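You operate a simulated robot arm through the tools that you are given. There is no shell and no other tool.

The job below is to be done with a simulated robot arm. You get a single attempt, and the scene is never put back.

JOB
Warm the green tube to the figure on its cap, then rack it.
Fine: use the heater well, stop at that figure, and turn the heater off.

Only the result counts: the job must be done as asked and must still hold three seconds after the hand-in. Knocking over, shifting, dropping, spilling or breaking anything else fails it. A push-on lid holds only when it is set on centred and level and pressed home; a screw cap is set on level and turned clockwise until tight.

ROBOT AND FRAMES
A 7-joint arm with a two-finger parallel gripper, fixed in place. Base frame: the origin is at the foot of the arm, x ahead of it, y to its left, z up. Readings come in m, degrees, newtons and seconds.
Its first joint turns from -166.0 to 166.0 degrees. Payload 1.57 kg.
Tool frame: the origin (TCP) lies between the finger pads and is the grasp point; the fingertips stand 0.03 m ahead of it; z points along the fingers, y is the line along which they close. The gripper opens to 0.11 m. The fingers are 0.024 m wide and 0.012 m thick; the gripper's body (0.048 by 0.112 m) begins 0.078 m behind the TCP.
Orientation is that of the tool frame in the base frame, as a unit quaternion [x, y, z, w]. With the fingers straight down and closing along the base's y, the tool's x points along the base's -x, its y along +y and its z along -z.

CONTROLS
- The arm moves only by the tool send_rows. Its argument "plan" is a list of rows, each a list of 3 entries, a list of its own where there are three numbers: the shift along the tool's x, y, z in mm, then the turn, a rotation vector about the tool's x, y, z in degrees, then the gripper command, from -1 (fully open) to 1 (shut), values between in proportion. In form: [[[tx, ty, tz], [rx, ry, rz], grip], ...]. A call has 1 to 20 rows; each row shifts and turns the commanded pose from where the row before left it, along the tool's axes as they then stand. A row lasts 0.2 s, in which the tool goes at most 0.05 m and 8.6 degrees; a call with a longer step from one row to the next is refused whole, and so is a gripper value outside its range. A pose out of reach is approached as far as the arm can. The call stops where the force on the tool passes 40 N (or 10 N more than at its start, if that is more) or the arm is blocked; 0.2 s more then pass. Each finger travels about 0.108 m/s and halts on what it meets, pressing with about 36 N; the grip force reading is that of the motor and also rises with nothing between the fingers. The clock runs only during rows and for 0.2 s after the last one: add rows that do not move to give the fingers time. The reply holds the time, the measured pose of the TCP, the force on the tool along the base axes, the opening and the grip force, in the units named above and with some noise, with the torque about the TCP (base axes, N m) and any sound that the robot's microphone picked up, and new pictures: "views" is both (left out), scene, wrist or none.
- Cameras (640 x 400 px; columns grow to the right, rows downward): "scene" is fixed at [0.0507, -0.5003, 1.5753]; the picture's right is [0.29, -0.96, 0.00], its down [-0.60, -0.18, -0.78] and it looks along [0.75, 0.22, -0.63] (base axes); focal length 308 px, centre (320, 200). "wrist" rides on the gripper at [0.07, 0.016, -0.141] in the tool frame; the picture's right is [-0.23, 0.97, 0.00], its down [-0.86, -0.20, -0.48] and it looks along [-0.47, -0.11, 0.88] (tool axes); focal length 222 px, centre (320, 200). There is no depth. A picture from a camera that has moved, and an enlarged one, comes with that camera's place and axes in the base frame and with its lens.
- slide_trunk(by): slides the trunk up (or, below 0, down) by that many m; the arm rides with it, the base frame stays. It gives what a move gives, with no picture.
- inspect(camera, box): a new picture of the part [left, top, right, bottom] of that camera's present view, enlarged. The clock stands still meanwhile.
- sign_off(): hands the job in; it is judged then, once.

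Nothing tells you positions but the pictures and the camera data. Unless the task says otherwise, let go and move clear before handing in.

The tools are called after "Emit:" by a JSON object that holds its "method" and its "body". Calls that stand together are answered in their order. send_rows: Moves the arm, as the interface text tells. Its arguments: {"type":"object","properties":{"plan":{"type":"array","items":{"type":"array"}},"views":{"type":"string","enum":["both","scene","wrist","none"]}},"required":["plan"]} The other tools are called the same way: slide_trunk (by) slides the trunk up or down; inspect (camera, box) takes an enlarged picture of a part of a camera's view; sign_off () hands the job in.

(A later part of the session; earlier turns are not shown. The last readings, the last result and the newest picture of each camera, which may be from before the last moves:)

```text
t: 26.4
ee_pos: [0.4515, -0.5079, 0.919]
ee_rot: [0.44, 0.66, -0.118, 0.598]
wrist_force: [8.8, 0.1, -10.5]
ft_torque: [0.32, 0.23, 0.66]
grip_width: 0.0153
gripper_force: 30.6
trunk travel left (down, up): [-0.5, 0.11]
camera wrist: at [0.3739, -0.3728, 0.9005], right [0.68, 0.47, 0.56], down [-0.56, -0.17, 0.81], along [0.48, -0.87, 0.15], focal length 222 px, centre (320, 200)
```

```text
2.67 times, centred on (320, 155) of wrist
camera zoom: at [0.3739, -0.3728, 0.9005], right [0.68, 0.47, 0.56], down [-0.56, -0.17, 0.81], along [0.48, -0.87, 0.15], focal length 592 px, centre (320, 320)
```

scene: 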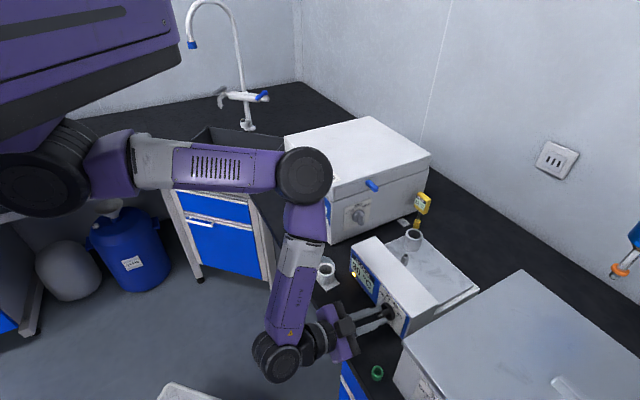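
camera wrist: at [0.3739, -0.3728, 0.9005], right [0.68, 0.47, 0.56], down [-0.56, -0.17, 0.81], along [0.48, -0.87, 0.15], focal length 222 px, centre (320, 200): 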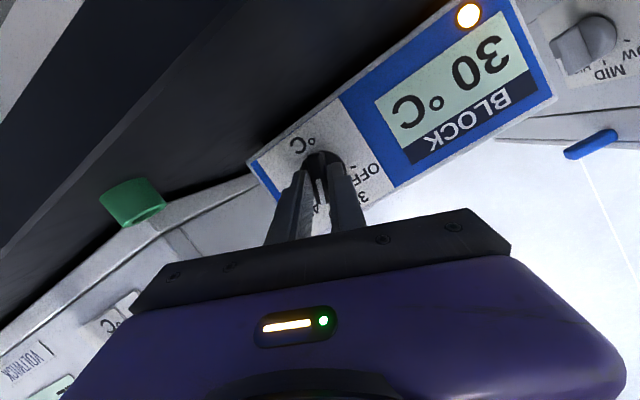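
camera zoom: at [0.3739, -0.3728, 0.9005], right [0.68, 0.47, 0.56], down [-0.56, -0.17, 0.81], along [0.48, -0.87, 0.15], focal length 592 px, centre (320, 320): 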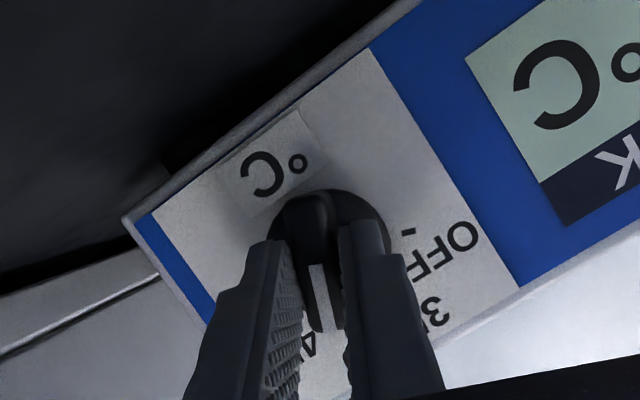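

At 30 °C and near 40. I'll continue the last 45° toward the 45 mark.

Emit:
{"method": "send_rows", "body": {"plan": [[[0, 0, 0], [0, 0, 5], 1], [[0, 0, 0], [0, 0, 5], 1], [[0, 0, 0], [0, 0, 5], 1], [[0, 0, 0], [0, 0, 5], 1], [[0, 0, 0], [0, 0, 5], 1], [[0, 0, 0], [0, 0, 5], 1], [[0, 0, 0], [0, 0, 5], 1], [[0, 0, 0], [0, 0, 5], 1], [[0, 0, 0], [0, 0, 5], 1], [[0, 0, 0], [0, 0, 0], 1]]}}

Emit:
{"method": "inspect", "body": {"camera": "wrist", "box": [220, 80, 420, 230]}}

```text
t: 28.6
ee_pos: [0.4508, -0.5084, 0.9204]
ee_rot: [0.659, 0.44, 0.119, 0.598]
wrist_force: [5.9, 0.6, 4.5]
ft_torque: [-0.88, 0.23, 0.36]
grip_width: 0.0176
gripper_force: 32.4
trunk travel left (down, up): [-0.5, 0.11]
camera wrist: at [0.4022, -0.3611, 0.9457], right [0.3, -0.06, 0.95], down [-0.91, -0.31, 0.26], along [0.28, -0.95, -0.15], focal length 222 px, centre (320, 200)
```

scene: 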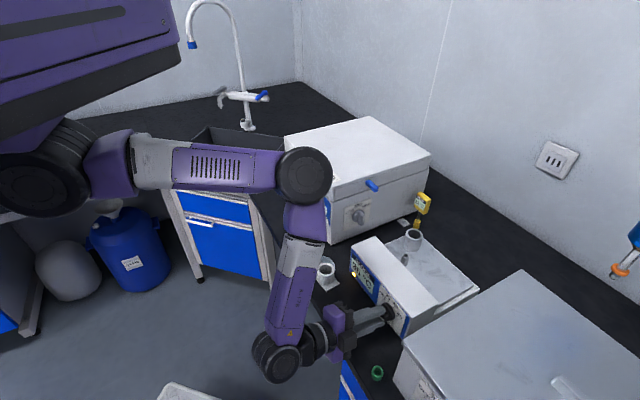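
wrist: 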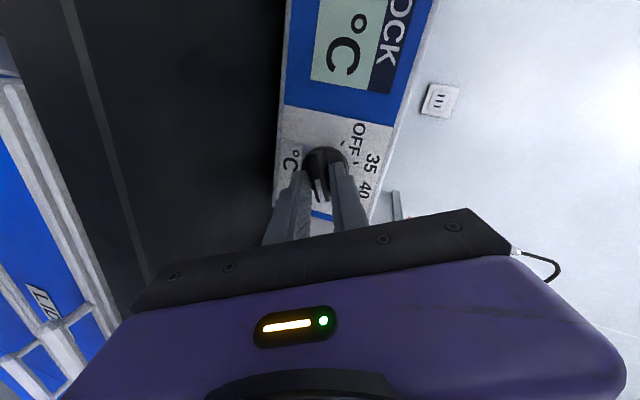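

```text
2.67 times, centred on (320, 155) of wrist
camera zoom: at [0.4022, -0.3611, 0.9457], right [0.3, -0.06, 0.95], down [-0.91, -0.31, 0.26], along [0.28, -0.95, -0.15], focal length 592 px, centre (320, 320)
```

zoom: 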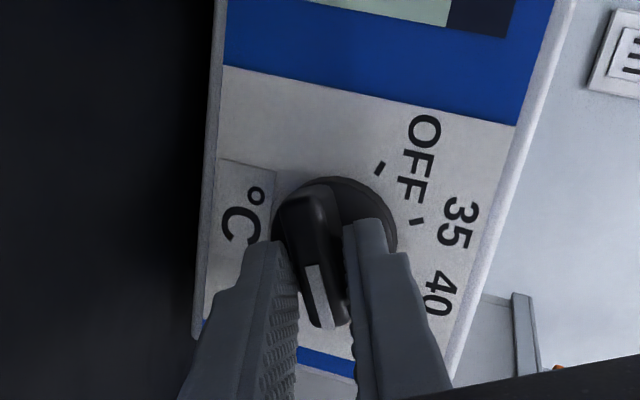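

The dial should now be at 45. I'll open, back straight out 45 mm and check where the pointer stands.

Emit:
{"method": "send_rows", "body": {"plan": [[[0, 0, 0], [0, 0, 0], 0.2], [[0, 0, 0], [0, 0, 0], 0.2], [[0, 0, 0], [0, 0, 0], 0.2], [[0, 0, -15], [0, 0, 0], 0.2], [[0, 0, -15], [0, 0, 0], 0.2], [[0, 0, -15], [0, 0, 0], 0.2], [[0, 0, -15], [0, 0, 0], 0.2], [[0, 0, 0], [0, 0, 0], 0.2]]}}

Emit:
{"method": "inspect", "body": {"camera": "wrist", "box": [220, 50, 420, 200]}}

Emit:
{"method": "inspect", "body": {"camera": "scene", "box": [340, 230, 420, 340]}}

```text
t: 30.4
ee_pos: [0.4092, -0.4676, 0.9346]
ee_rot: [0.66, 0.442, 0.119, 0.595]
wrist_force: [-0.2, 0.4, -0.2]
ft_torque: [0.01, 0.02, 0.0]
grip_width: 0.0441
gripper_force: 0.2
trunk travel left (down, up): [-0.5, 0.11]
camera wrist: at [0.3619, -0.3201, 0.9612], right [0.3, -0.07, 0.95], down [-0.91, -0.31, 0.26], along [0.28, -0.95, -0.16], focal length 222 px, centre (320, 200)
```

scene: 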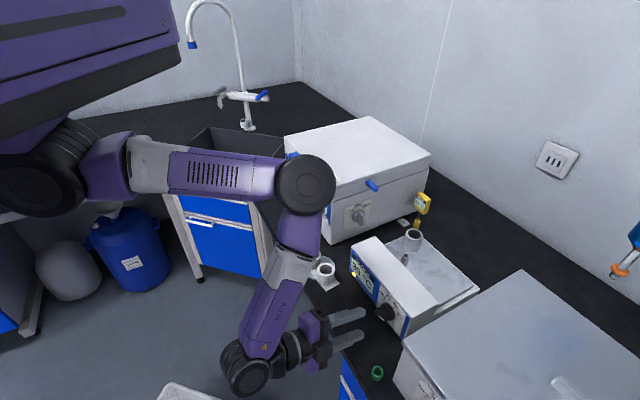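
wrist: 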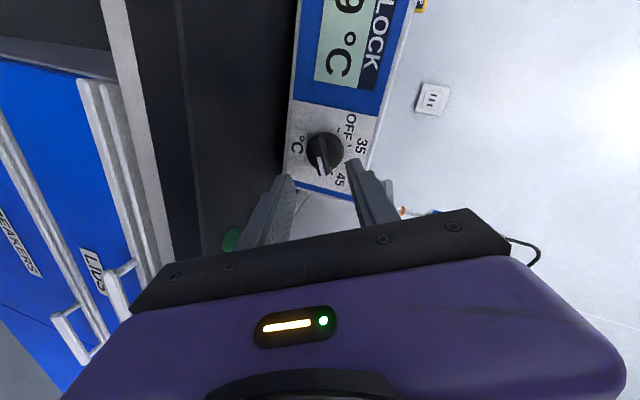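

```text
2.67 times, centred on (320, 125) of wrist
camera zoom: at [0.3619, -0.3201, 0.9612], right [0.3, -0.07, 0.95], down [-0.91, -0.31, 0.26], along [0.28, -0.95, -0.16], focal length 592 px, centre (320, 400)
```

zoom: 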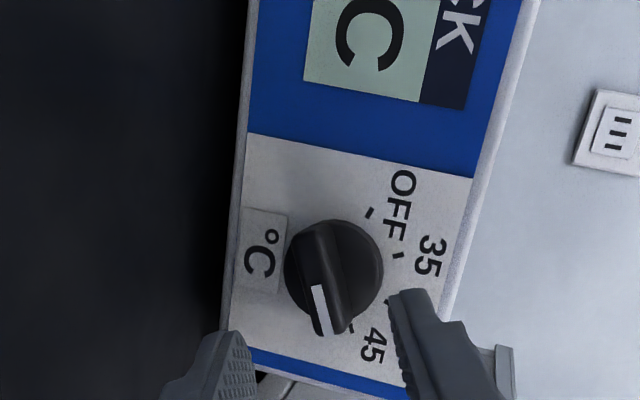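

```text
3.64 times, centred on (380, 285) of scene
camera zoom: at [0.0507, -0.5003, 1.5753], right [0.29, -0.96, 0.0], down [-0.6, -0.18, -0.78], along [0.75, 0.22, -0.63], focal length 1121 px, centre (102, -109)
```

zoom: 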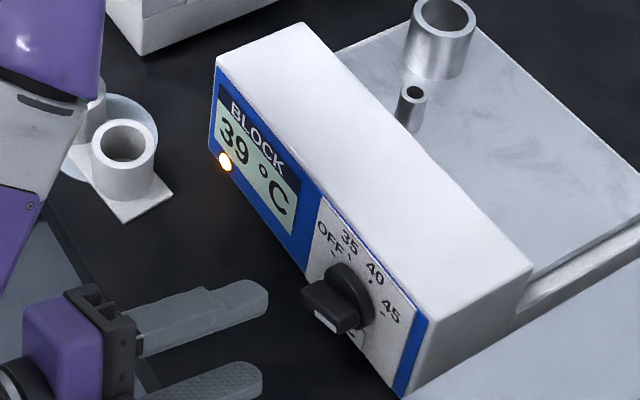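

The pointer measures about +67° (at the 45 mark), the LED is lit and the block reads 39 °C and rising. Now I'll roll back level, lift, return to tool-down, and go over to the tube.

Emit:
{"method": "send_rows", "body": {"plan": [[[0, 0, -5], [0, 0, -7.5], 0.2], [[0, 0, -5], [0, 0, -7.5], 0.2], [[0, 0, 0], [0, 0, -7.5], 0.2], [[0, 0, 0], [0, 0, -7.5], 0.2], [[0, 0, 0], [0, 0, -7.5], 0.2], [[0, 0, 0], [0, 0, -7.5], 0.2], [[0, 0, 0], [0, 0, -7.5], 0.2], [[0, 0, 0], [0, 0, -7.5], 0.2], [[0, 0, 0], [0, 0, -7.5], 0.2], [[-36.2, 0, -9.7], [0, 0, 0], 0.2], [[-36.2, 0, -9.7], [0, 0, 0], 0.2], [[-36.2, 0, -9.7], [0, 0, 0], 0.2], [[-36.2, 0, -9.7], [0, 0, 0], 0.2], [[0, 0, 0], [0, 0, 0], 0]]}}

Emit:
{"method": "send_rows", "body": {"plan": [[[0, 0, 0], [0, 7.5, 0], 0], [[0, 0, 0], [0, 7.5, 0], 0], [[0, 0, 0], [0, 7.5, 0], -0.3], [[0, 0, 0], [0, 7.5, 0], -0.3], [[0, 0, 0], [0, 7.5, 0], -0.3], [[0, 0, 0], [0, 7.5, 0], -0.3], [[0, 0, 0], [0, 7.5, 0], -0.3], [[0, 0, 0], [0, 7.5, 0], -0.3], [[0, 0, 0], [0, 7.5, 0], -0.3], [[0, 0, 0], [0, 7.5, 0], -0.3], [[0, 0, 0], [0, 0, 0], -0.3]]}}

```text
t: 33.4
ee_pos: [0.4044, -0.4706, 1.0876]
ee_rot: [0.303, 0.733, -0.234, 0.562]
wrist_force: [0.5, 0.1, 0.8]
ft_torque: [-0.05, -0.01, 0.0]
grip_width: 0.055
gripper_force: 0.1
out of reach, approached as far as the arm can: row 1, 2
trunk travel left (down, up): [-0.5, 0.11]
camera wrist: at [0.3081, -0.3508, 1.0563], right [0.73, 0.65, 0.22], down [-0.31, 0.03, 0.95], along [0.61, -0.76, 0.22], focal length 222 px, centre (320, 200)
```

scene: 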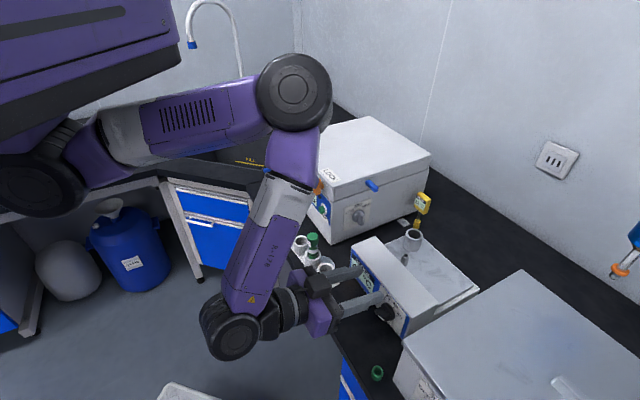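
wrist: 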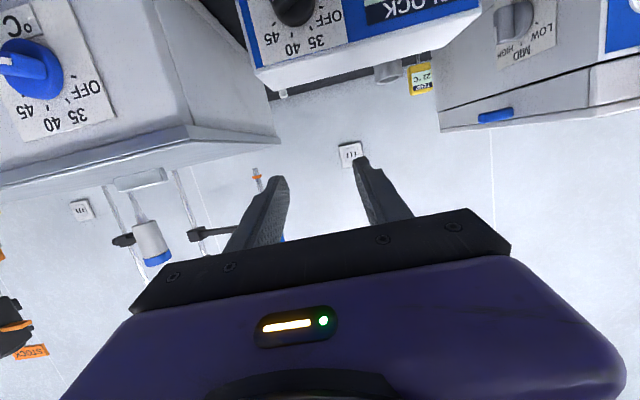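

```text
t: 35.8
ee_pos: [0.4037, -0.4682, 1.0863]
ee_rot: [0.382, 0.924, -0.001, -0.001]
wrist_force: [0.1, -0.1, -0.4]
ft_torque: [-0.03, 0.03, -0.01]
grip_width: 0.0716
gripper_force: 0.0
trunk travel left (down, up): [-0.5, 0.11]
camera wrist: at [0.3673, -0.4092, 1.2291], right [0.85, 0.53, 0.0], down [0.46, -0.75, 0.48], along [0.25, -0.41, -0.88], focal length 222 px, centre (320, 200)
```

scene: 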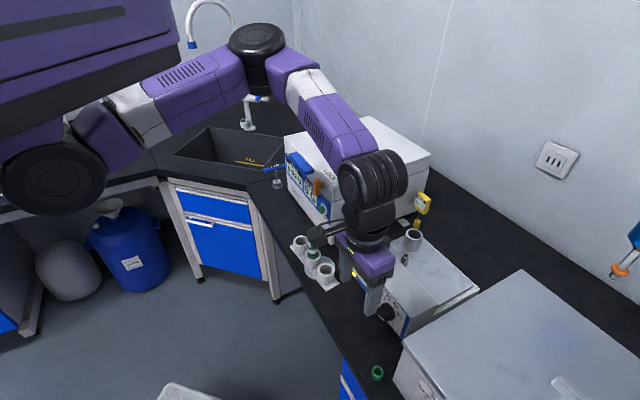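
wrist: 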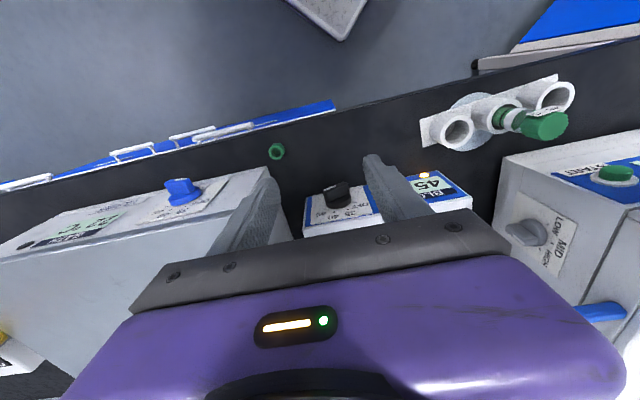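

Tool is down again and the block display appears to read 45. I'll check it.

Emit:
{"method": "inspect", "body": {"camera": "wrist", "box": [295, 160, 485, 250]}}

Emit:
{"method": "inspect", "body": {"camera": "wrist", "box": [410, 70, 590, 170]}}

Emit:
{"method": "inspect", "body": {"camera": "scene", "box": [280, 220, 360, 300]}}

```text
3.37 times, centred on (390, 205) of wrist
camera zoom: at [0.3673, -0.4092, 1.2291], right [0.85, 0.53, 0.0], down [0.46, -0.75, 0.48], along [0.25, -0.41, -0.88], focal length 748 px, centre (84, 183)
```

zoom: 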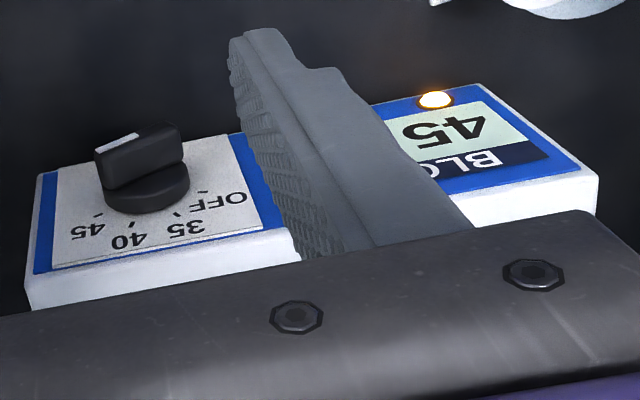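

```text
3.56 times, centred on (500, 120) of wrist
camera zoom: at [0.3673, -0.4092, 1.2291], right [0.85, 0.53, 0.0], down [0.46, -0.75, 0.48], along [0.25, -0.41, -0.88], focal length 790 px, centre (-320, 484)
```

zoom: 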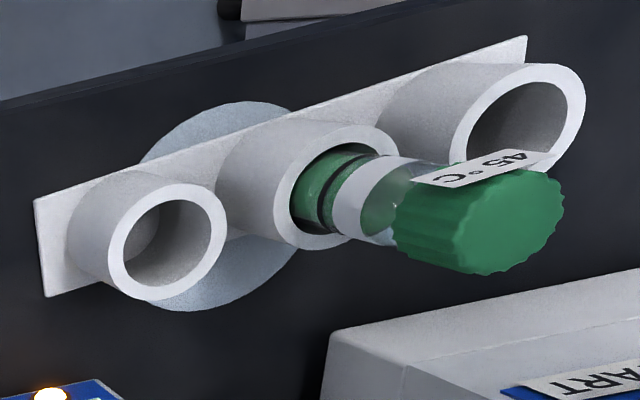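

```text
5.00 times, centred on (320, 260) of scene
camera zoom: at [0.0507, -0.5003, 1.5753], right [0.29, -0.96, 0.0], down [-0.6, -0.18, -0.78], along [0.75, 0.22, -0.63], focal length 1541 px, centre (320, -100)
```

zoom: 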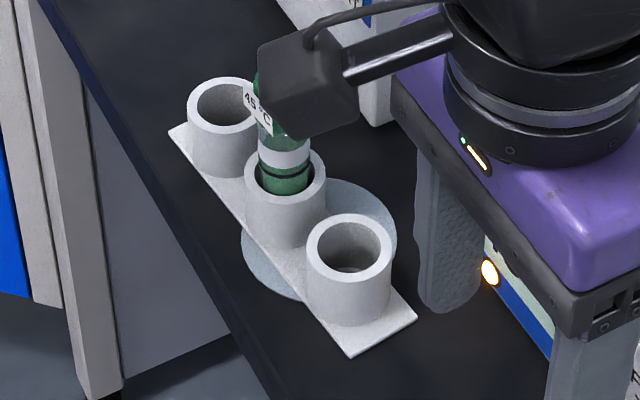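

The block is at its 45 °C setpoint with the LED lit. I'll move to hover over the tube cap and check centring.

Emit:
{"method": "send_rows", "body": {"plan": [[[-5.3, 37.4, 0], [0, 0, 0], -0.3], [[-5.3, 37.4, 0], [0, 0, 0], -0.3], [[-5.3, 37.4, 0], [0, 0, 0], -0.3], [[-5.3, 37.4, 0], [0, 0, 0], -0.3], [[-5.3, 37.4, 0], [0, 0, 0], -0.3], [[-5.3, 37.4, 0], [0, 0, 0], -0.3], [[-5.3, 37.4, 0], [0, 0, 0], -0.3], [[0, 0, 26], [0, 0, 0], -0.3], [[0, 0, 0], [0, 0, 0], -0.3]]}}

Emit:
{"method": "inspect", "body": {"camera": "wrist", "box": [220, 80, 440, 230]}}

Emit:
{"method": "inspect", "body": {"camera": "scene", "box": [250, 180, 400, 300]}}

```text
t: 37.8
ee_pos: [0.615, -0.3091, 1.0605]
ee_rot: [0.382, 0.924, -0.001, 0.0]
wrist_force: [0.1, -0.3, -0.7]
ft_torque: [0.0, -0.02, 0.02]
grip_width: 0.0717
gripper_force: 0.1
trunk travel left (down, up): [-0.5, 0.11]
camera wrist: at [0.5779, -0.249, 1.2029], right [0.85, 0.53, 0.0], down [0.46, -0.75, 0.48], along [0.25, -0.41, -0.88], focal length 222 px, centre (320, 200)
```

scene: 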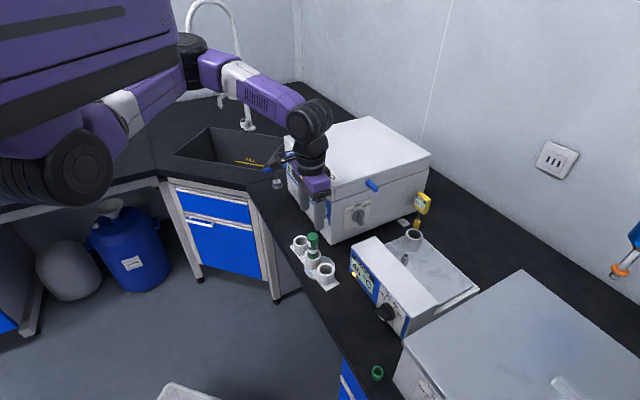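
wrist: 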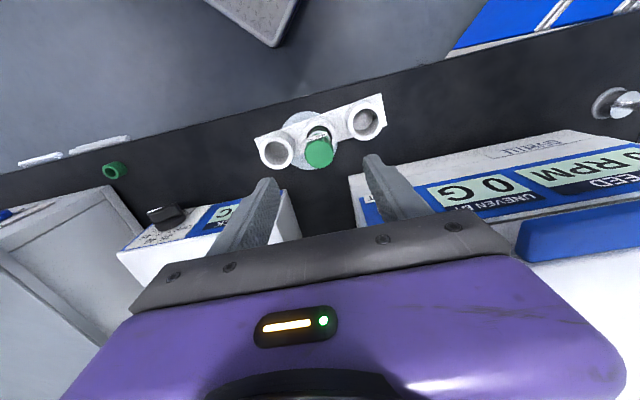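

```text
2.67 times, centred on (330, 155) of wrist
camera zoom: at [0.5779, -0.249, 1.2029], right [0.85, 0.53, 0.0], down [0.46, -0.75, 0.48], along [0.25, -0.41, -0.88], focal length 592 px, centre (293, 320)
```

zoom: 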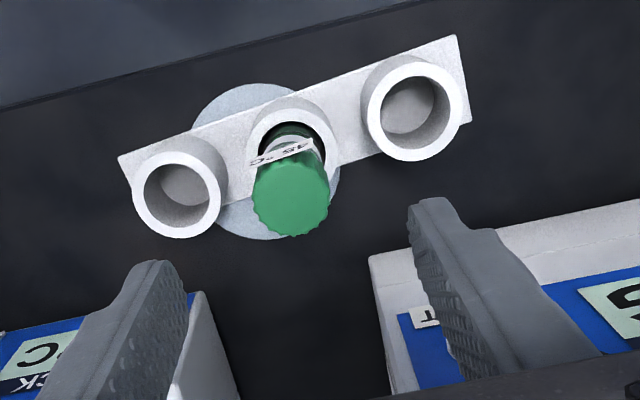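

```text
3.33 times, centred on (325, 240) of scene
camera zoom: at [0.0507, -0.5003, 1.5753], right [0.29, -0.96, 0.0], down [-0.6, -0.18, -0.78], along [0.75, 0.22, -0.63], focal length 1028 px, centre (303, 67)
```

zoom: 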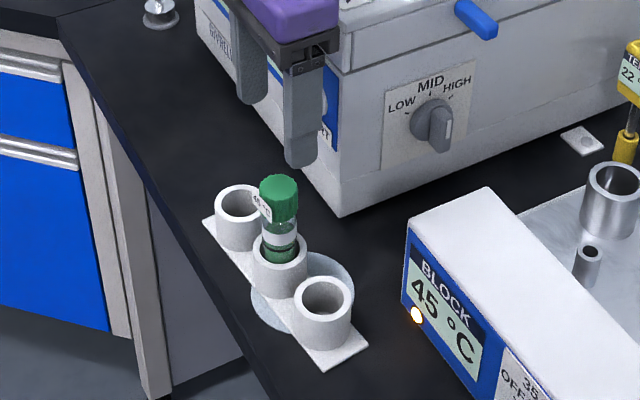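

The cap is within about 1 mm of the tool axis. I'll descend to grip the cap near its top, so the fingertips will clear the well rim later.

Emit:
{"method": "send_rows", "body": {"plan": [[[-1, -0.8, 20], [0, 0, 0], -0.3], [[0, 0, 20], [0, 0, 0], -0.3], [[0, 0, 20], [0, 0, 0], -0.3], [[0, 0, 20], [0, 0, 0], -0.3], [[0, 0, 18], [0, 0, 0], -0.3], [[0, 0, 0], [0, 0, 0], -0.3]]}}

Emit:
{"method": "inspect", "body": {"camera": "wrist", "box": [220, 120, 440, 270]}}

Emit:
{"method": "inspect", "body": {"camera": "scene", "box": [270, 200, 370, 290]}}

```text
t: 39.2
ee_pos: [0.6154, -0.3115, 0.9626]
ee_rot: [0.383, 0.924, -0.001, 0.0]
wrist_force: [-0.6, 0.3, 0.3]
ft_torque: [0.01, 0.0, 0.01]
grip_width: 0.0716
gripper_force: 0.0
trunk travel left (down, up): [-0.5, 0.11]
camera wrist: at [0.5774, -0.2517, 1.1046], right [0.85, 0.53, 0.0], down [0.46, -0.75, 0.48], along [0.25, -0.41, -0.88], focal length 222 px, centre (320, 200)
```

scene: 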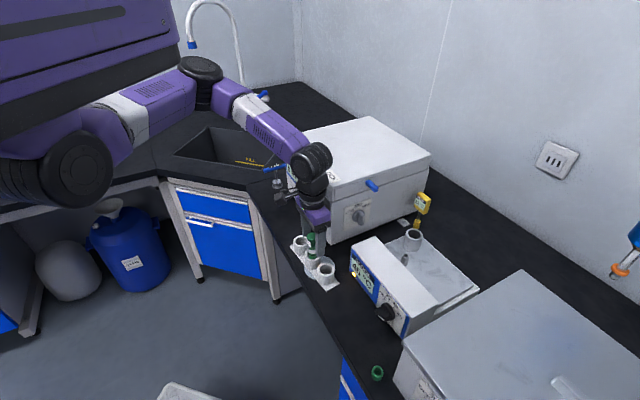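
wrist: 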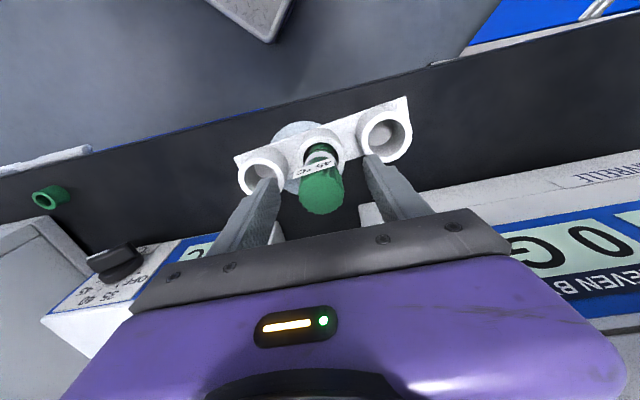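

```text
2.67 times, centred on (330, 195) of wrist
camera zoom: at [0.5774, -0.2517, 1.1046], right [0.85, 0.53, 0.0], down [0.46, -0.75, 0.48], along [0.25, -0.41, -0.88], focal length 592 px, centre (293, 213)
```

zoom: 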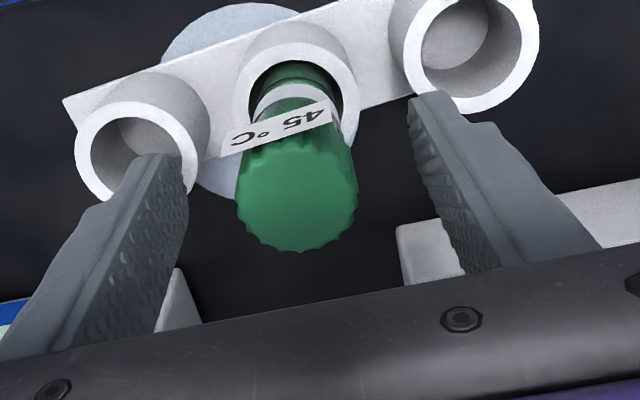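

```text
4.44 times, centred on (320, 245) of scene
camera zoom: at [0.0507, -0.5003, 1.5753], right [0.29, -0.96, 0.0], down [-0.6, -0.18, -0.78], along [0.75, 0.22, -0.63], focal length 1370 px, centre (320, 0)
```

zoom: 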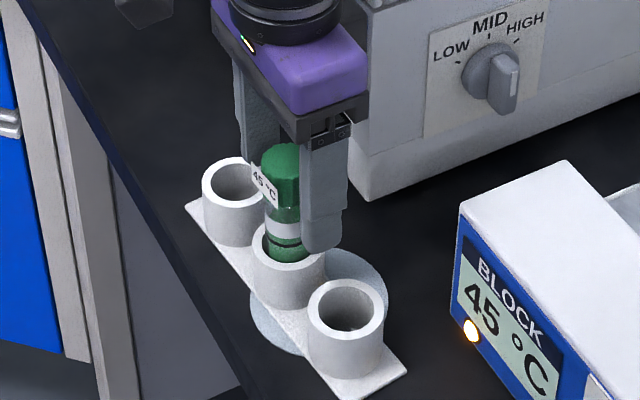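

Cap is centred between the fingers, so I'll close the grip.

Emit:
{"method": "send_rows", "body": {"plan": [[[0, 0, 0], [0, 0, 0], 0.2], [[0, 0, 0], [0, 0, 0], 0.6], [[0, 0, 0], [0, 0, 0], 1], [[0, 0, 0], [0, 0, 0], 1], [[0, 0, 0], [0, 0, 0], 1]], "views": "wrist"}}

Emit:
{"method": "inspect", "body": {"camera": "wrist", "box": [220, 120, 440, 270]}}

```text
t: 40.4
ee_pos: [0.6147, -0.3115, 0.9626]
ee_rot: [0.383, 0.924, 0.0, 0.0]
wrist_force: [3.9, 3.2, -2.6]
ft_torque: [0.28, -0.23, -0.09]
grip_width: 0.0299
gripper_force: 36.1
trunk travel left (down, up): [-0.5, 0.11]
camera wrist: at [0.5777, -0.2514, 1.1048], right [0.85, 0.53, 0.0], down [0.46, -0.75, 0.48], along [0.25, -0.41, -0.88], focal length 222 px, centre (320, 200)
```

wrist: 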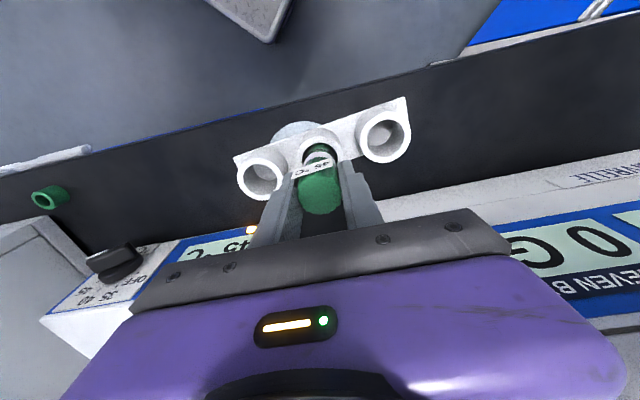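

```text
2.67 times, centred on (330, 195) of wrist
camera zoom: at [0.5777, -0.2514, 1.1048], right [0.85, 0.53, 0.0], down [0.46, -0.75, 0.48], along [0.25, -0.41, -0.88], focal length 592 px, centre (293, 213)
```

zoom: 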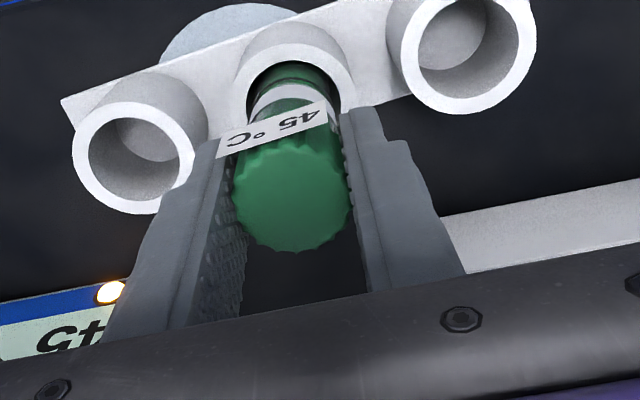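

Firm grip at 30 mm width. I'll lift straight up out of the rack and confirm that only the tube comes.

Emit:
{"method": "send_rows", "body": {"plan": [[[0, 0, -10], [0, 0, 0], 1], [[0, 0, -15], [0, 0, 0], 1], [[0, 0, -20], [0, 0, 0], 1], [[0, 0, -25], [0, 0, 0], 1], [[0, 0, -30], [0, 0, 0], 1], [[0, 0, -30], [0, 0, 0], 1], [[0, 0, -20], [0, 0, 0], 1], [[0, 0, 0], [0, 0, 0], 1]]}}

Emit:
{"method": "inspect", "body": {"camera": "scene", "box": [270, 180, 370, 290]}}

Emit:
{"method": "inspect", "body": {"camera": "wrist", "box": [220, 90, 440, 240]}}

```text
t: 42.2
ee_pos: [0.6149, -0.3099, 1.1131]
ee_rot: [0.383, 0.924, 0.0, 0.0]
wrist_force: [0.6, -0.5, -0.3]
ft_torque: [-0.01, -0.01, 0.02]
grip_width: 0.0301
gripper_force: 35.8
trunk travel left (down, up): [-0.5, 0.11]
camera wrist: at [0.5784, -0.2506, 1.2551], right [0.85, 0.53, 0.0], down [0.46, -0.75, 0.48], along [0.25, -0.41, -0.88], focal length 222 px, centre (320, 200)
```

scene: 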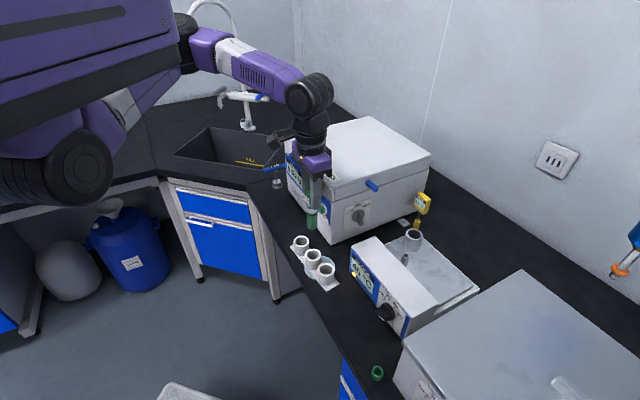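
wrist: 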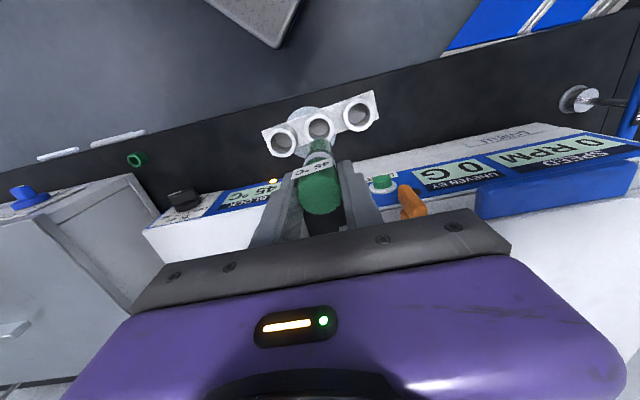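

```text
3.64 times, centred on (320, 235) of scene
camera zoom: at [0.0507, -0.5003, 1.5753], right [0.29, -0.96, 0.0], down [-0.6, -0.18, -0.78], along [0.75, 0.22, -0.63], focal length 1121 px, centre (320, 73)
```

zoom: 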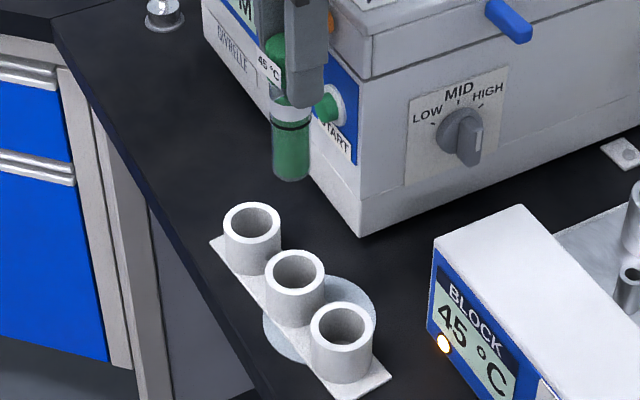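

```text
2.67 times, centred on (330, 165) of wrist
camera zoom: at [0.5784, -0.2506, 1.2551], right [0.85, 0.53, 0.0], down [0.46, -0.75, 0.48], along [0.25, -0.41, -0.88], focal length 592 px, centre (293, 293)
```

zoom: 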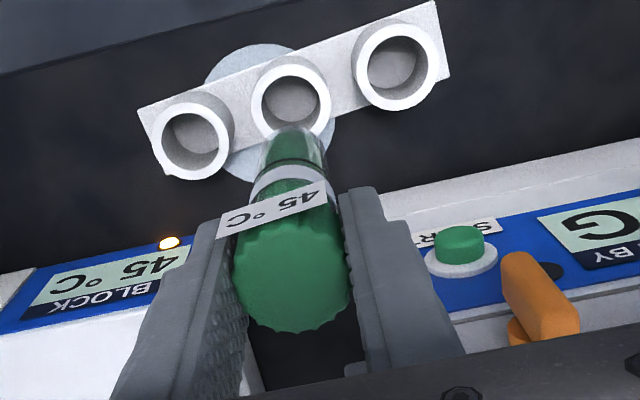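

The tube came out cleanly and nothing else moved; its bottom is about 0.111 m below the TCP. I'll carry it at this height over to the heater well.

Emit:
{"method": "send_rows", "body": {"plan": [[[-31.6, -15.5, 0], [0, 0, 0], 1], [[-31.6, -15.5, 0], [0, 0, 0], 1], [[-31.6, -15.5, 0], [0, 0, 0], 1], [[-31.6, -15.5, 0], [0, 0, 0], 1], [[-31.6, -15.5, 0], [0, 0, 0], 1], [[-31.6, -15.5, 0], [0, 0, 0], 1], [[-31.6, -15.5, 0], [0, 0, 0], 1], [[-31.6, -15.5, 0], [0, 0, 0], 1], [[0, 0, 0], [0, 0, 0], 1]]}}

Emit:
{"method": "inspect", "body": {"camera": "scene", "box": [370, 150, 470, 290]}}

Emit:
{"method": "inspect", "body": {"camera": "wrist", "box": [220, 70, 440, 220]}}

```text
t: 44.2
ee_pos: [0.7037, -0.5781, 1.1128]
ee_rot: [0.384, 0.923, 0.0, 0.0]
wrist_force: [-0.5, -0.5, -0.5]
ft_torque: [-0.05, -0.02, 0.0]
grip_width: 0.0303
gripper_force: 35.6
trunk travel left (down, up): [-0.5, 0.11]
camera wrist: at [0.6669, -0.518, 1.2549], right [0.85, 0.53, 0.0], down [0.46, -0.75, 0.48], along [0.25, -0.41, -0.88], focal length 222 px, centre (320, 200)
```

scene: 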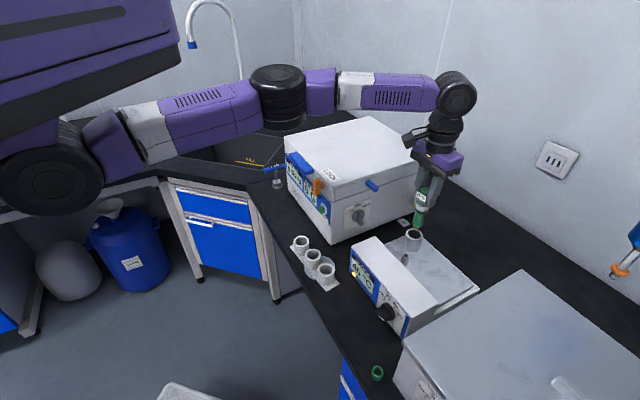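
wrist: 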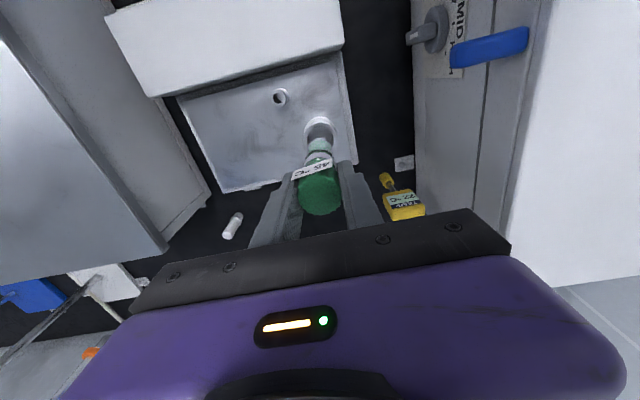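

```text
2.86 times, centred on (420, 220) of scene
camera zoom: at [0.0507, -0.5003, 1.5753], right [0.29, -0.96, 0.0], down [-0.6, -0.18, -0.78], along [0.75, 0.22, -0.63], focal length 881 px, centre (34, 143)
```

zoom: 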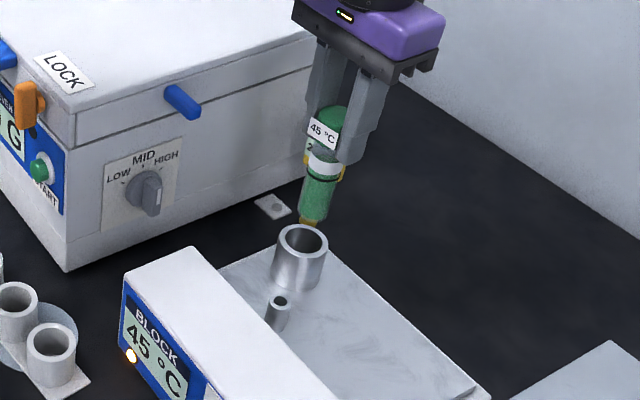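

```text
2.67 times, centred on (330, 145) of wrist
camera zoom: at [0.6669, -0.518, 1.2549], right [0.85, 0.53, 0.0], down [0.46, -0.75, 0.48], along [0.25, -0.41, -0.88], focal length 592 px, centre (293, 347)
```

zoom: 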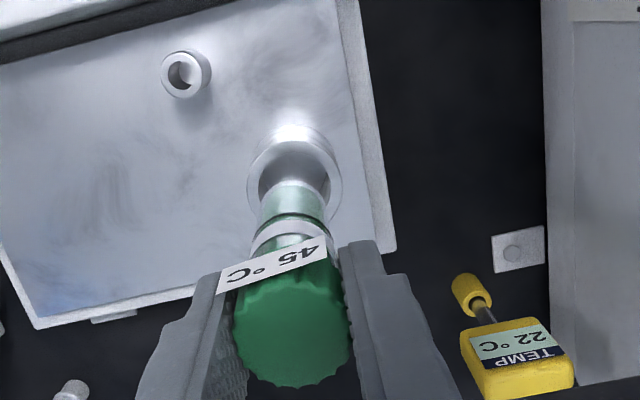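

The tube sits nearly over the well, with offsets of about 1–2 mm. I'll apply a small correction and lower until the bottom just enters the mouth.

Emit:
{"method": "send_rows", "body": {"plan": [[[1.5, 0.7, 8], [0, 0, 0], 1], [[0, 0, 8], [0, 0, 0], 1], [[0, 0, 7], [0, 0, 0], 1], [[0, 0, 6], [0, 0, 0], 1], [[0, 0, 5], [0, 0, 0], 1], [[0, 0, 5], [0, 0, 0], 1], [[0, 0, 0], [0, 0, 0], 1]]}}

Emit:
{"method": "inspect", "body": {"camera": "scene", "box": [385, 180, 445, 260]}}

Emit:
{"method": "inspect", "body": {"camera": "wrist", "box": [220, 70, 440, 220]}}

```text
t: 45.8
ee_pos: [0.7056, -0.5745, 1.0744]
ee_rot: [0.383, 0.924, 0.0, 0.0]
wrist_force: [-0.3, -0.6, -0.9]
ft_torque: [0.02, -0.01, 0.0]
grip_width: 0.0296
gripper_force: 36.1
trunk travel left (down, up): [-0.5, 0.11]
camera wrist: at [0.6684, -0.5159, 1.2161], right [0.85, 0.53, 0.0], down [0.46, -0.75, 0.48], along [0.25, -0.41, -0.88], focal length 222 px, centre (320, 200)
```

scene: 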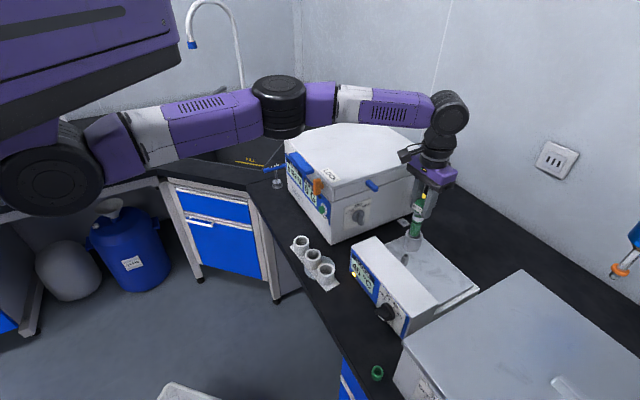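
wrist: 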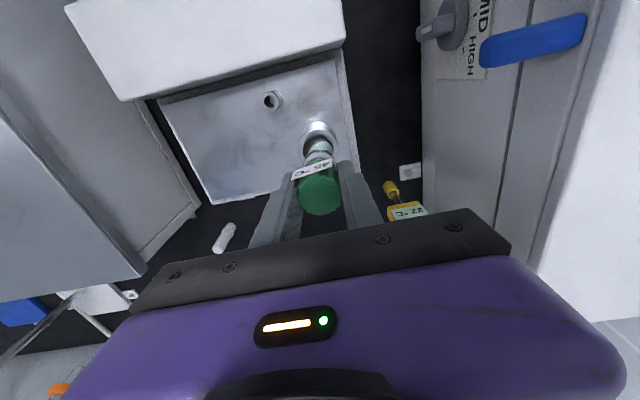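

```text
5.00 times, centred on (415, 220) of scene
camera zoom: at [0.0507, -0.5003, 1.5753], right [0.29, -0.96, 0.0], down [-0.6, -0.18, -0.78], along [0.75, 0.22, -0.63], focal length 1541 px, centre (-155, 100)
```

zoom: 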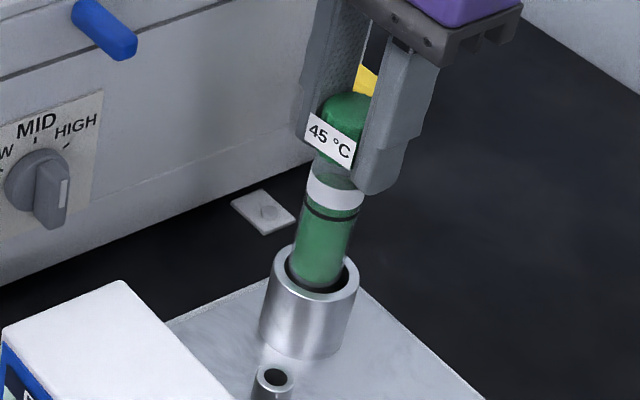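

```text
2.67 times, centred on (330, 145) of wrist
camera zoom: at [0.6684, -0.5159, 1.2161], right [0.85, 0.53, 0.0], down [0.46, -0.75, 0.48], along [0.25, -0.41, -0.88], focal length 592 px, centre (293, 347)
```

zoom: 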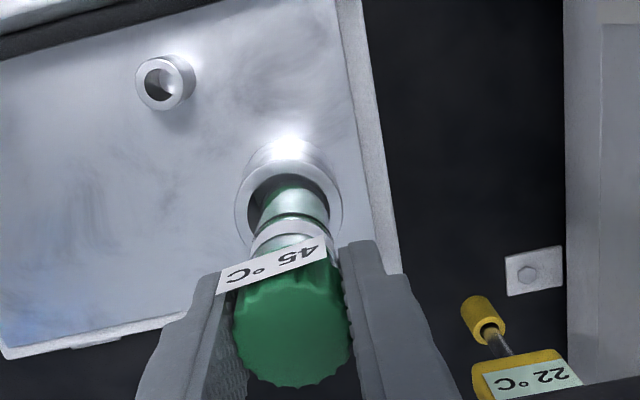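

The bottom is inside the mouth with no contact force. I'll trim 1 mm sideways and keep lowering in small steps.

Emit:
{"method": "send_rows", "body": {"plan": [[[0, -1.2, 4], [0, 0, 0], 1], [[0, 0, 6], [0, 0, 0], 1], [[0, 0, 6], [0, 0, 0], 1], [[0, 0, 6], [0, 0, 0], 1], [[0, 0, 6], [0, 0, 0], 1], [[0, 0, 6], [0, 0, 0], 1], [[0, 0, 0], [0, 0, 0], 1]]}}

Emit:
{"method": "inspect", "body": {"camera": "scene", "box": [385, 180, 445, 260]}}

Emit:
{"method": "inspect", "body": {"camera": "wrist", "box": [220, 70, 440, 220]}}

```text
t: 47.4
ee_pos: [0.7057, -0.5754, 1.0411]
ee_rot: [0.383, 0.924, 0.0, 0.0]
wrist_force: [-0.1, -0.3, 0.2]
ft_torque: [-0.01, 0.0, 0.02]
grip_width: 0.0299
gripper_force: 35.7
trunk travel left (down, up): [-0.5, 0.11]
camera wrist: at [0.6679, -0.5159, 1.1822], right [0.85, 0.53, 0.0], down [0.46, -0.75, 0.48], along [0.25, -0.41, -0.88], focal length 222 px, centre (320, 200)
```

scene: 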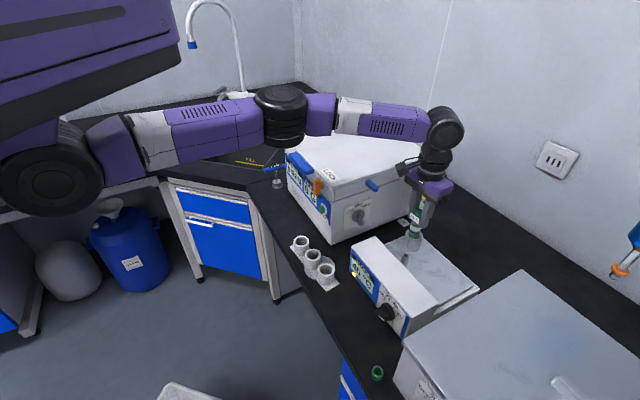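
wrist: 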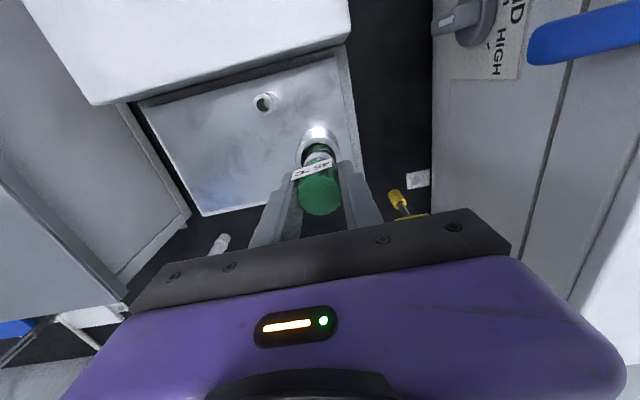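

```text
5.00 times, centred on (415, 220) of scene
camera zoom: at [0.0507, -0.5003, 1.5753], right [0.29, -0.96, 0.0], down [-0.6, -0.18, -0.78], along [0.75, 0.22, -0.63], focal length 1541 px, centre (-155, 100)
```

zoom: 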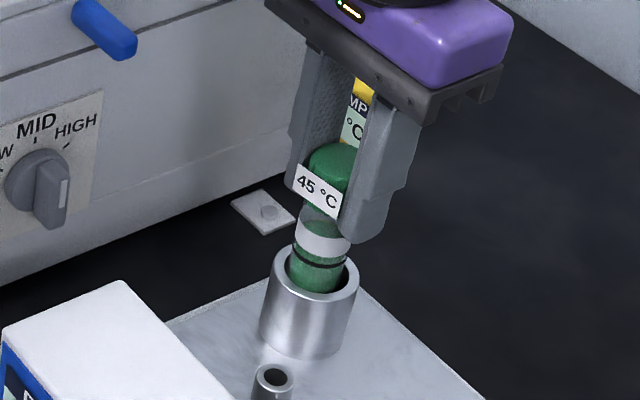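

```text
2.67 times, centred on (330, 145) of wrist
camera zoom: at [0.6679, -0.5159, 1.1822], right [0.85, 0.53, 0.0], down [0.46, -0.75, 0.48], along [0.25, -0.41, -0.88], focal length 592 px, centre (293, 347)
```

zoom: 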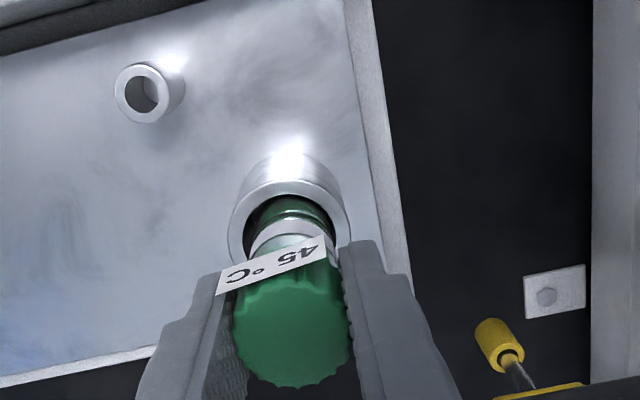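

Still no contact. I'll continue lowering slowly and watch the force for the well floor.

Emit:
{"method": "send_rows", "body": {"plan": [[[0, 0, 4], [0, 0, 0], 1], [[0, 0, 4], [0, 0, 0], 1], [[0, 0, 4], [0, 0, 0], 1], [[0, 0, 4], [0, 0, 0], 1], [[0, 0, 0], [0, 0, 0], 1]], "views": "none"}}

```text
t: 48.6
ee_pos: [0.7042, -0.5772, 1.0265]
ee_rot: [0.382, 0.924, -0.001, 0.002]
wrist_force: [-1.4, -2.9, 31.5]
ft_torque: [-0.41, 0.17, -0.15]
grip_width: 0.0301
gripper_force: 36.2
trunk travel left (down, up): [-0.5, 0.11]
```

Force rose to 31 N at TCP z≈1.027, which is likely the well floor. I'll relax 1 mm and look.

Emit:
{"method": "send_rows", "body": {"plan": [[[0, 0, -1.5], [0, 0, 0], 1], [[0, 0, 0], [0, 0, 0], 1]]}}

Emit:
{"method": "inspect", "body": {"camera": "scene", "box": [385, 180, 445, 260]}}

Emit:
{"method": "inspect", "body": {"camera": "wrist", "box": [220, 70, 440, 220]}}

```text
t: 49.2
ee_pos: [0.7046, -0.5766, 1.0259]
ee_rot: [0.383, 0.924, -0.002, 0.0]
wrist_force: [0.7, -8.1, 24.3]
ft_torque: [-0.67, -0.15, -0.08]
grip_width: 0.0298
gripper_force: 35.7
trunk travel left (down, up): [-0.5, 0.11]
camera wrist: at [0.6675, -0.5172, 1.1677], right [0.85, 0.53, 0.0], down [0.46, -0.74, 0.48], along [0.25, -0.41, -0.88], focal length 222 px, centre (320, 200)
```

scene: 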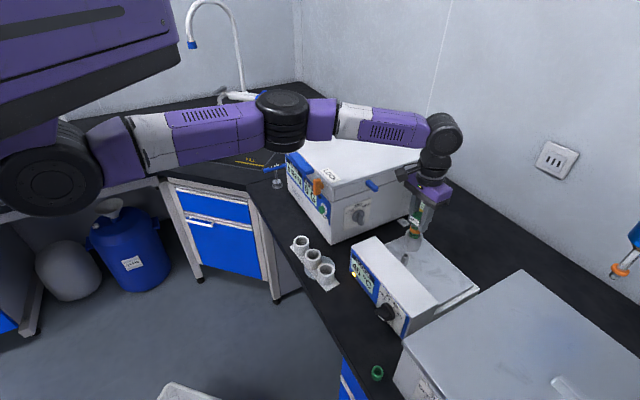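
wrist: 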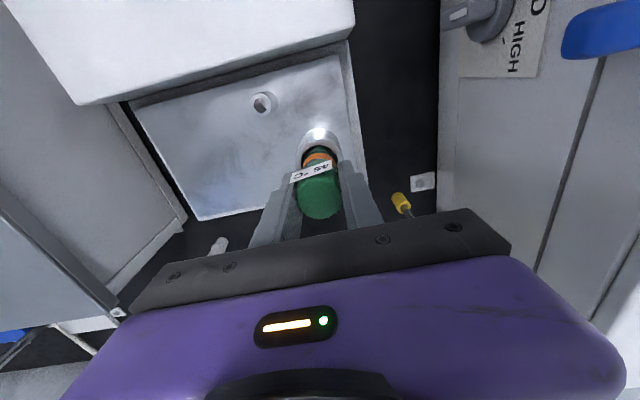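

```text
5.00 times, centred on (415, 220) of scene
camera zoom: at [0.0507, -0.5003, 1.5753], right [0.29, -0.96, 0.0], down [-0.6, -0.18, -0.78], along [0.75, 0.22, -0.63], focal length 1541 px, centre (-155, 100)
```

zoom: 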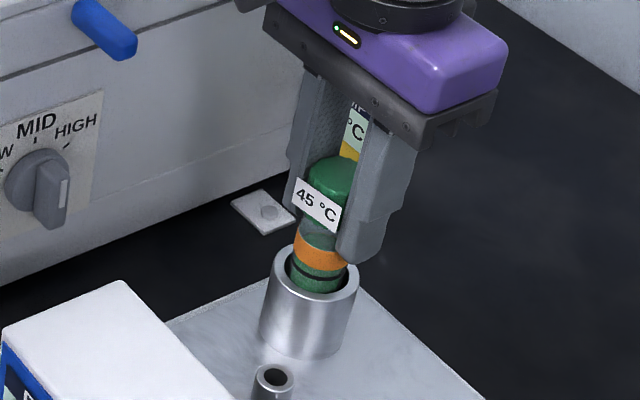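

```text
2.67 times, centred on (330, 145) of wrist
camera zoom: at [0.6675, -0.5172, 1.1677], right [0.85, 0.53, 0.0], down [0.46, -0.74, 0.48], along [0.25, -0.41, -0.88], focal length 592 px, centre (293, 347)
```

zoom: 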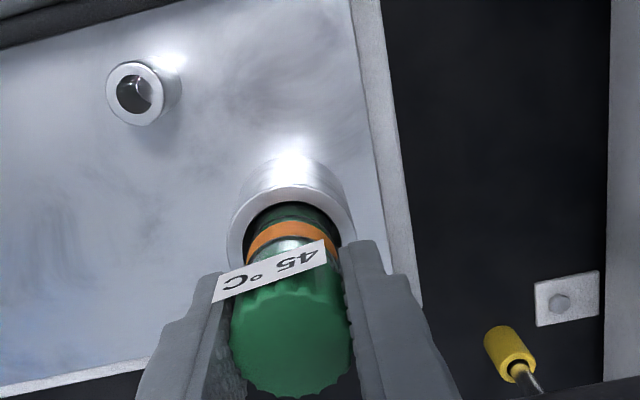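

The tube's white band has turned orange, so it looks like a temperature indicator. The block holds at 45, so the tube can't go past it. I'll relieve the downward push and wait while watching both the band and the display.

Emit:
{"method": "send_rows", "body": {"plan": [[[0, 0, -1.2], [0, 0, 0], 1], [[0, 0, 0], [0, 0, 0], 1], [[0, 0, 0], [0, 0, 0], 1]], "views": "none"}}

Emit:
{"method": "inspect", "body": {"camera": "scene", "box": [340, 180, 450, 330]}}

Emit:
{"method": "inspect", "body": {"camera": "scene", "box": [395, 205, 435, 255]}}

```text
t: 50.0
ee_pos: [0.7039, -0.577, 1.0262]
ee_rot: [0.383, 0.924, -0.001, 0.0]
wrist_force: [-1.3, -7.4, 11.0]
ft_torque: [-0.71, -0.15, -0.08]
grip_width: 0.0299
gripper_force: 35.8
trunk travel left (down, up): [-0.5, 0.11]
```

```text
2.67 times, centred on (395, 255) of scene
camera zoom: at [0.0507, -0.5003, 1.5753], right [0.29, -0.96, 0.0], down [-0.6, -0.18, -0.78], along [0.75, 0.22, -0.63], focal length 822 px, centre (120, 53)
```

zoom: 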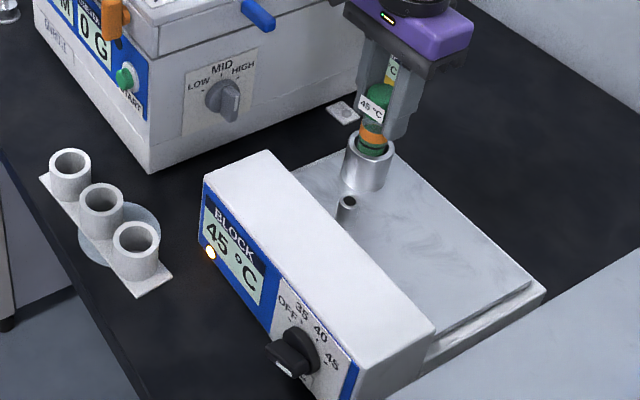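

```text
8.00 times, centred on (415, 230) of scene
camera zoom: at [0.0507, -0.5003, 1.5753], right [0.29, -0.96, 0.0], down [-0.6, -0.18, -0.78], along [0.75, 0.22, -0.63], focal length 2466 px, centre (-440, -40)
```

zoom: 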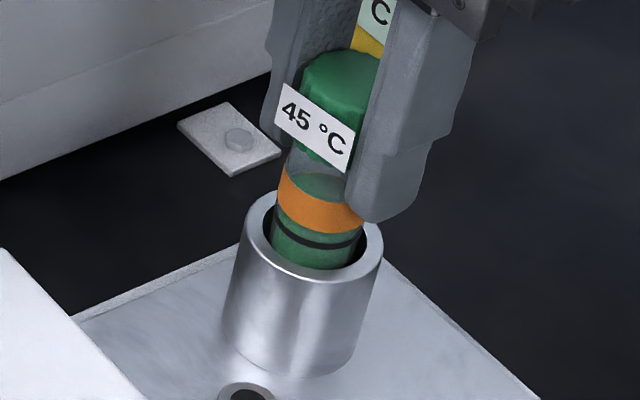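

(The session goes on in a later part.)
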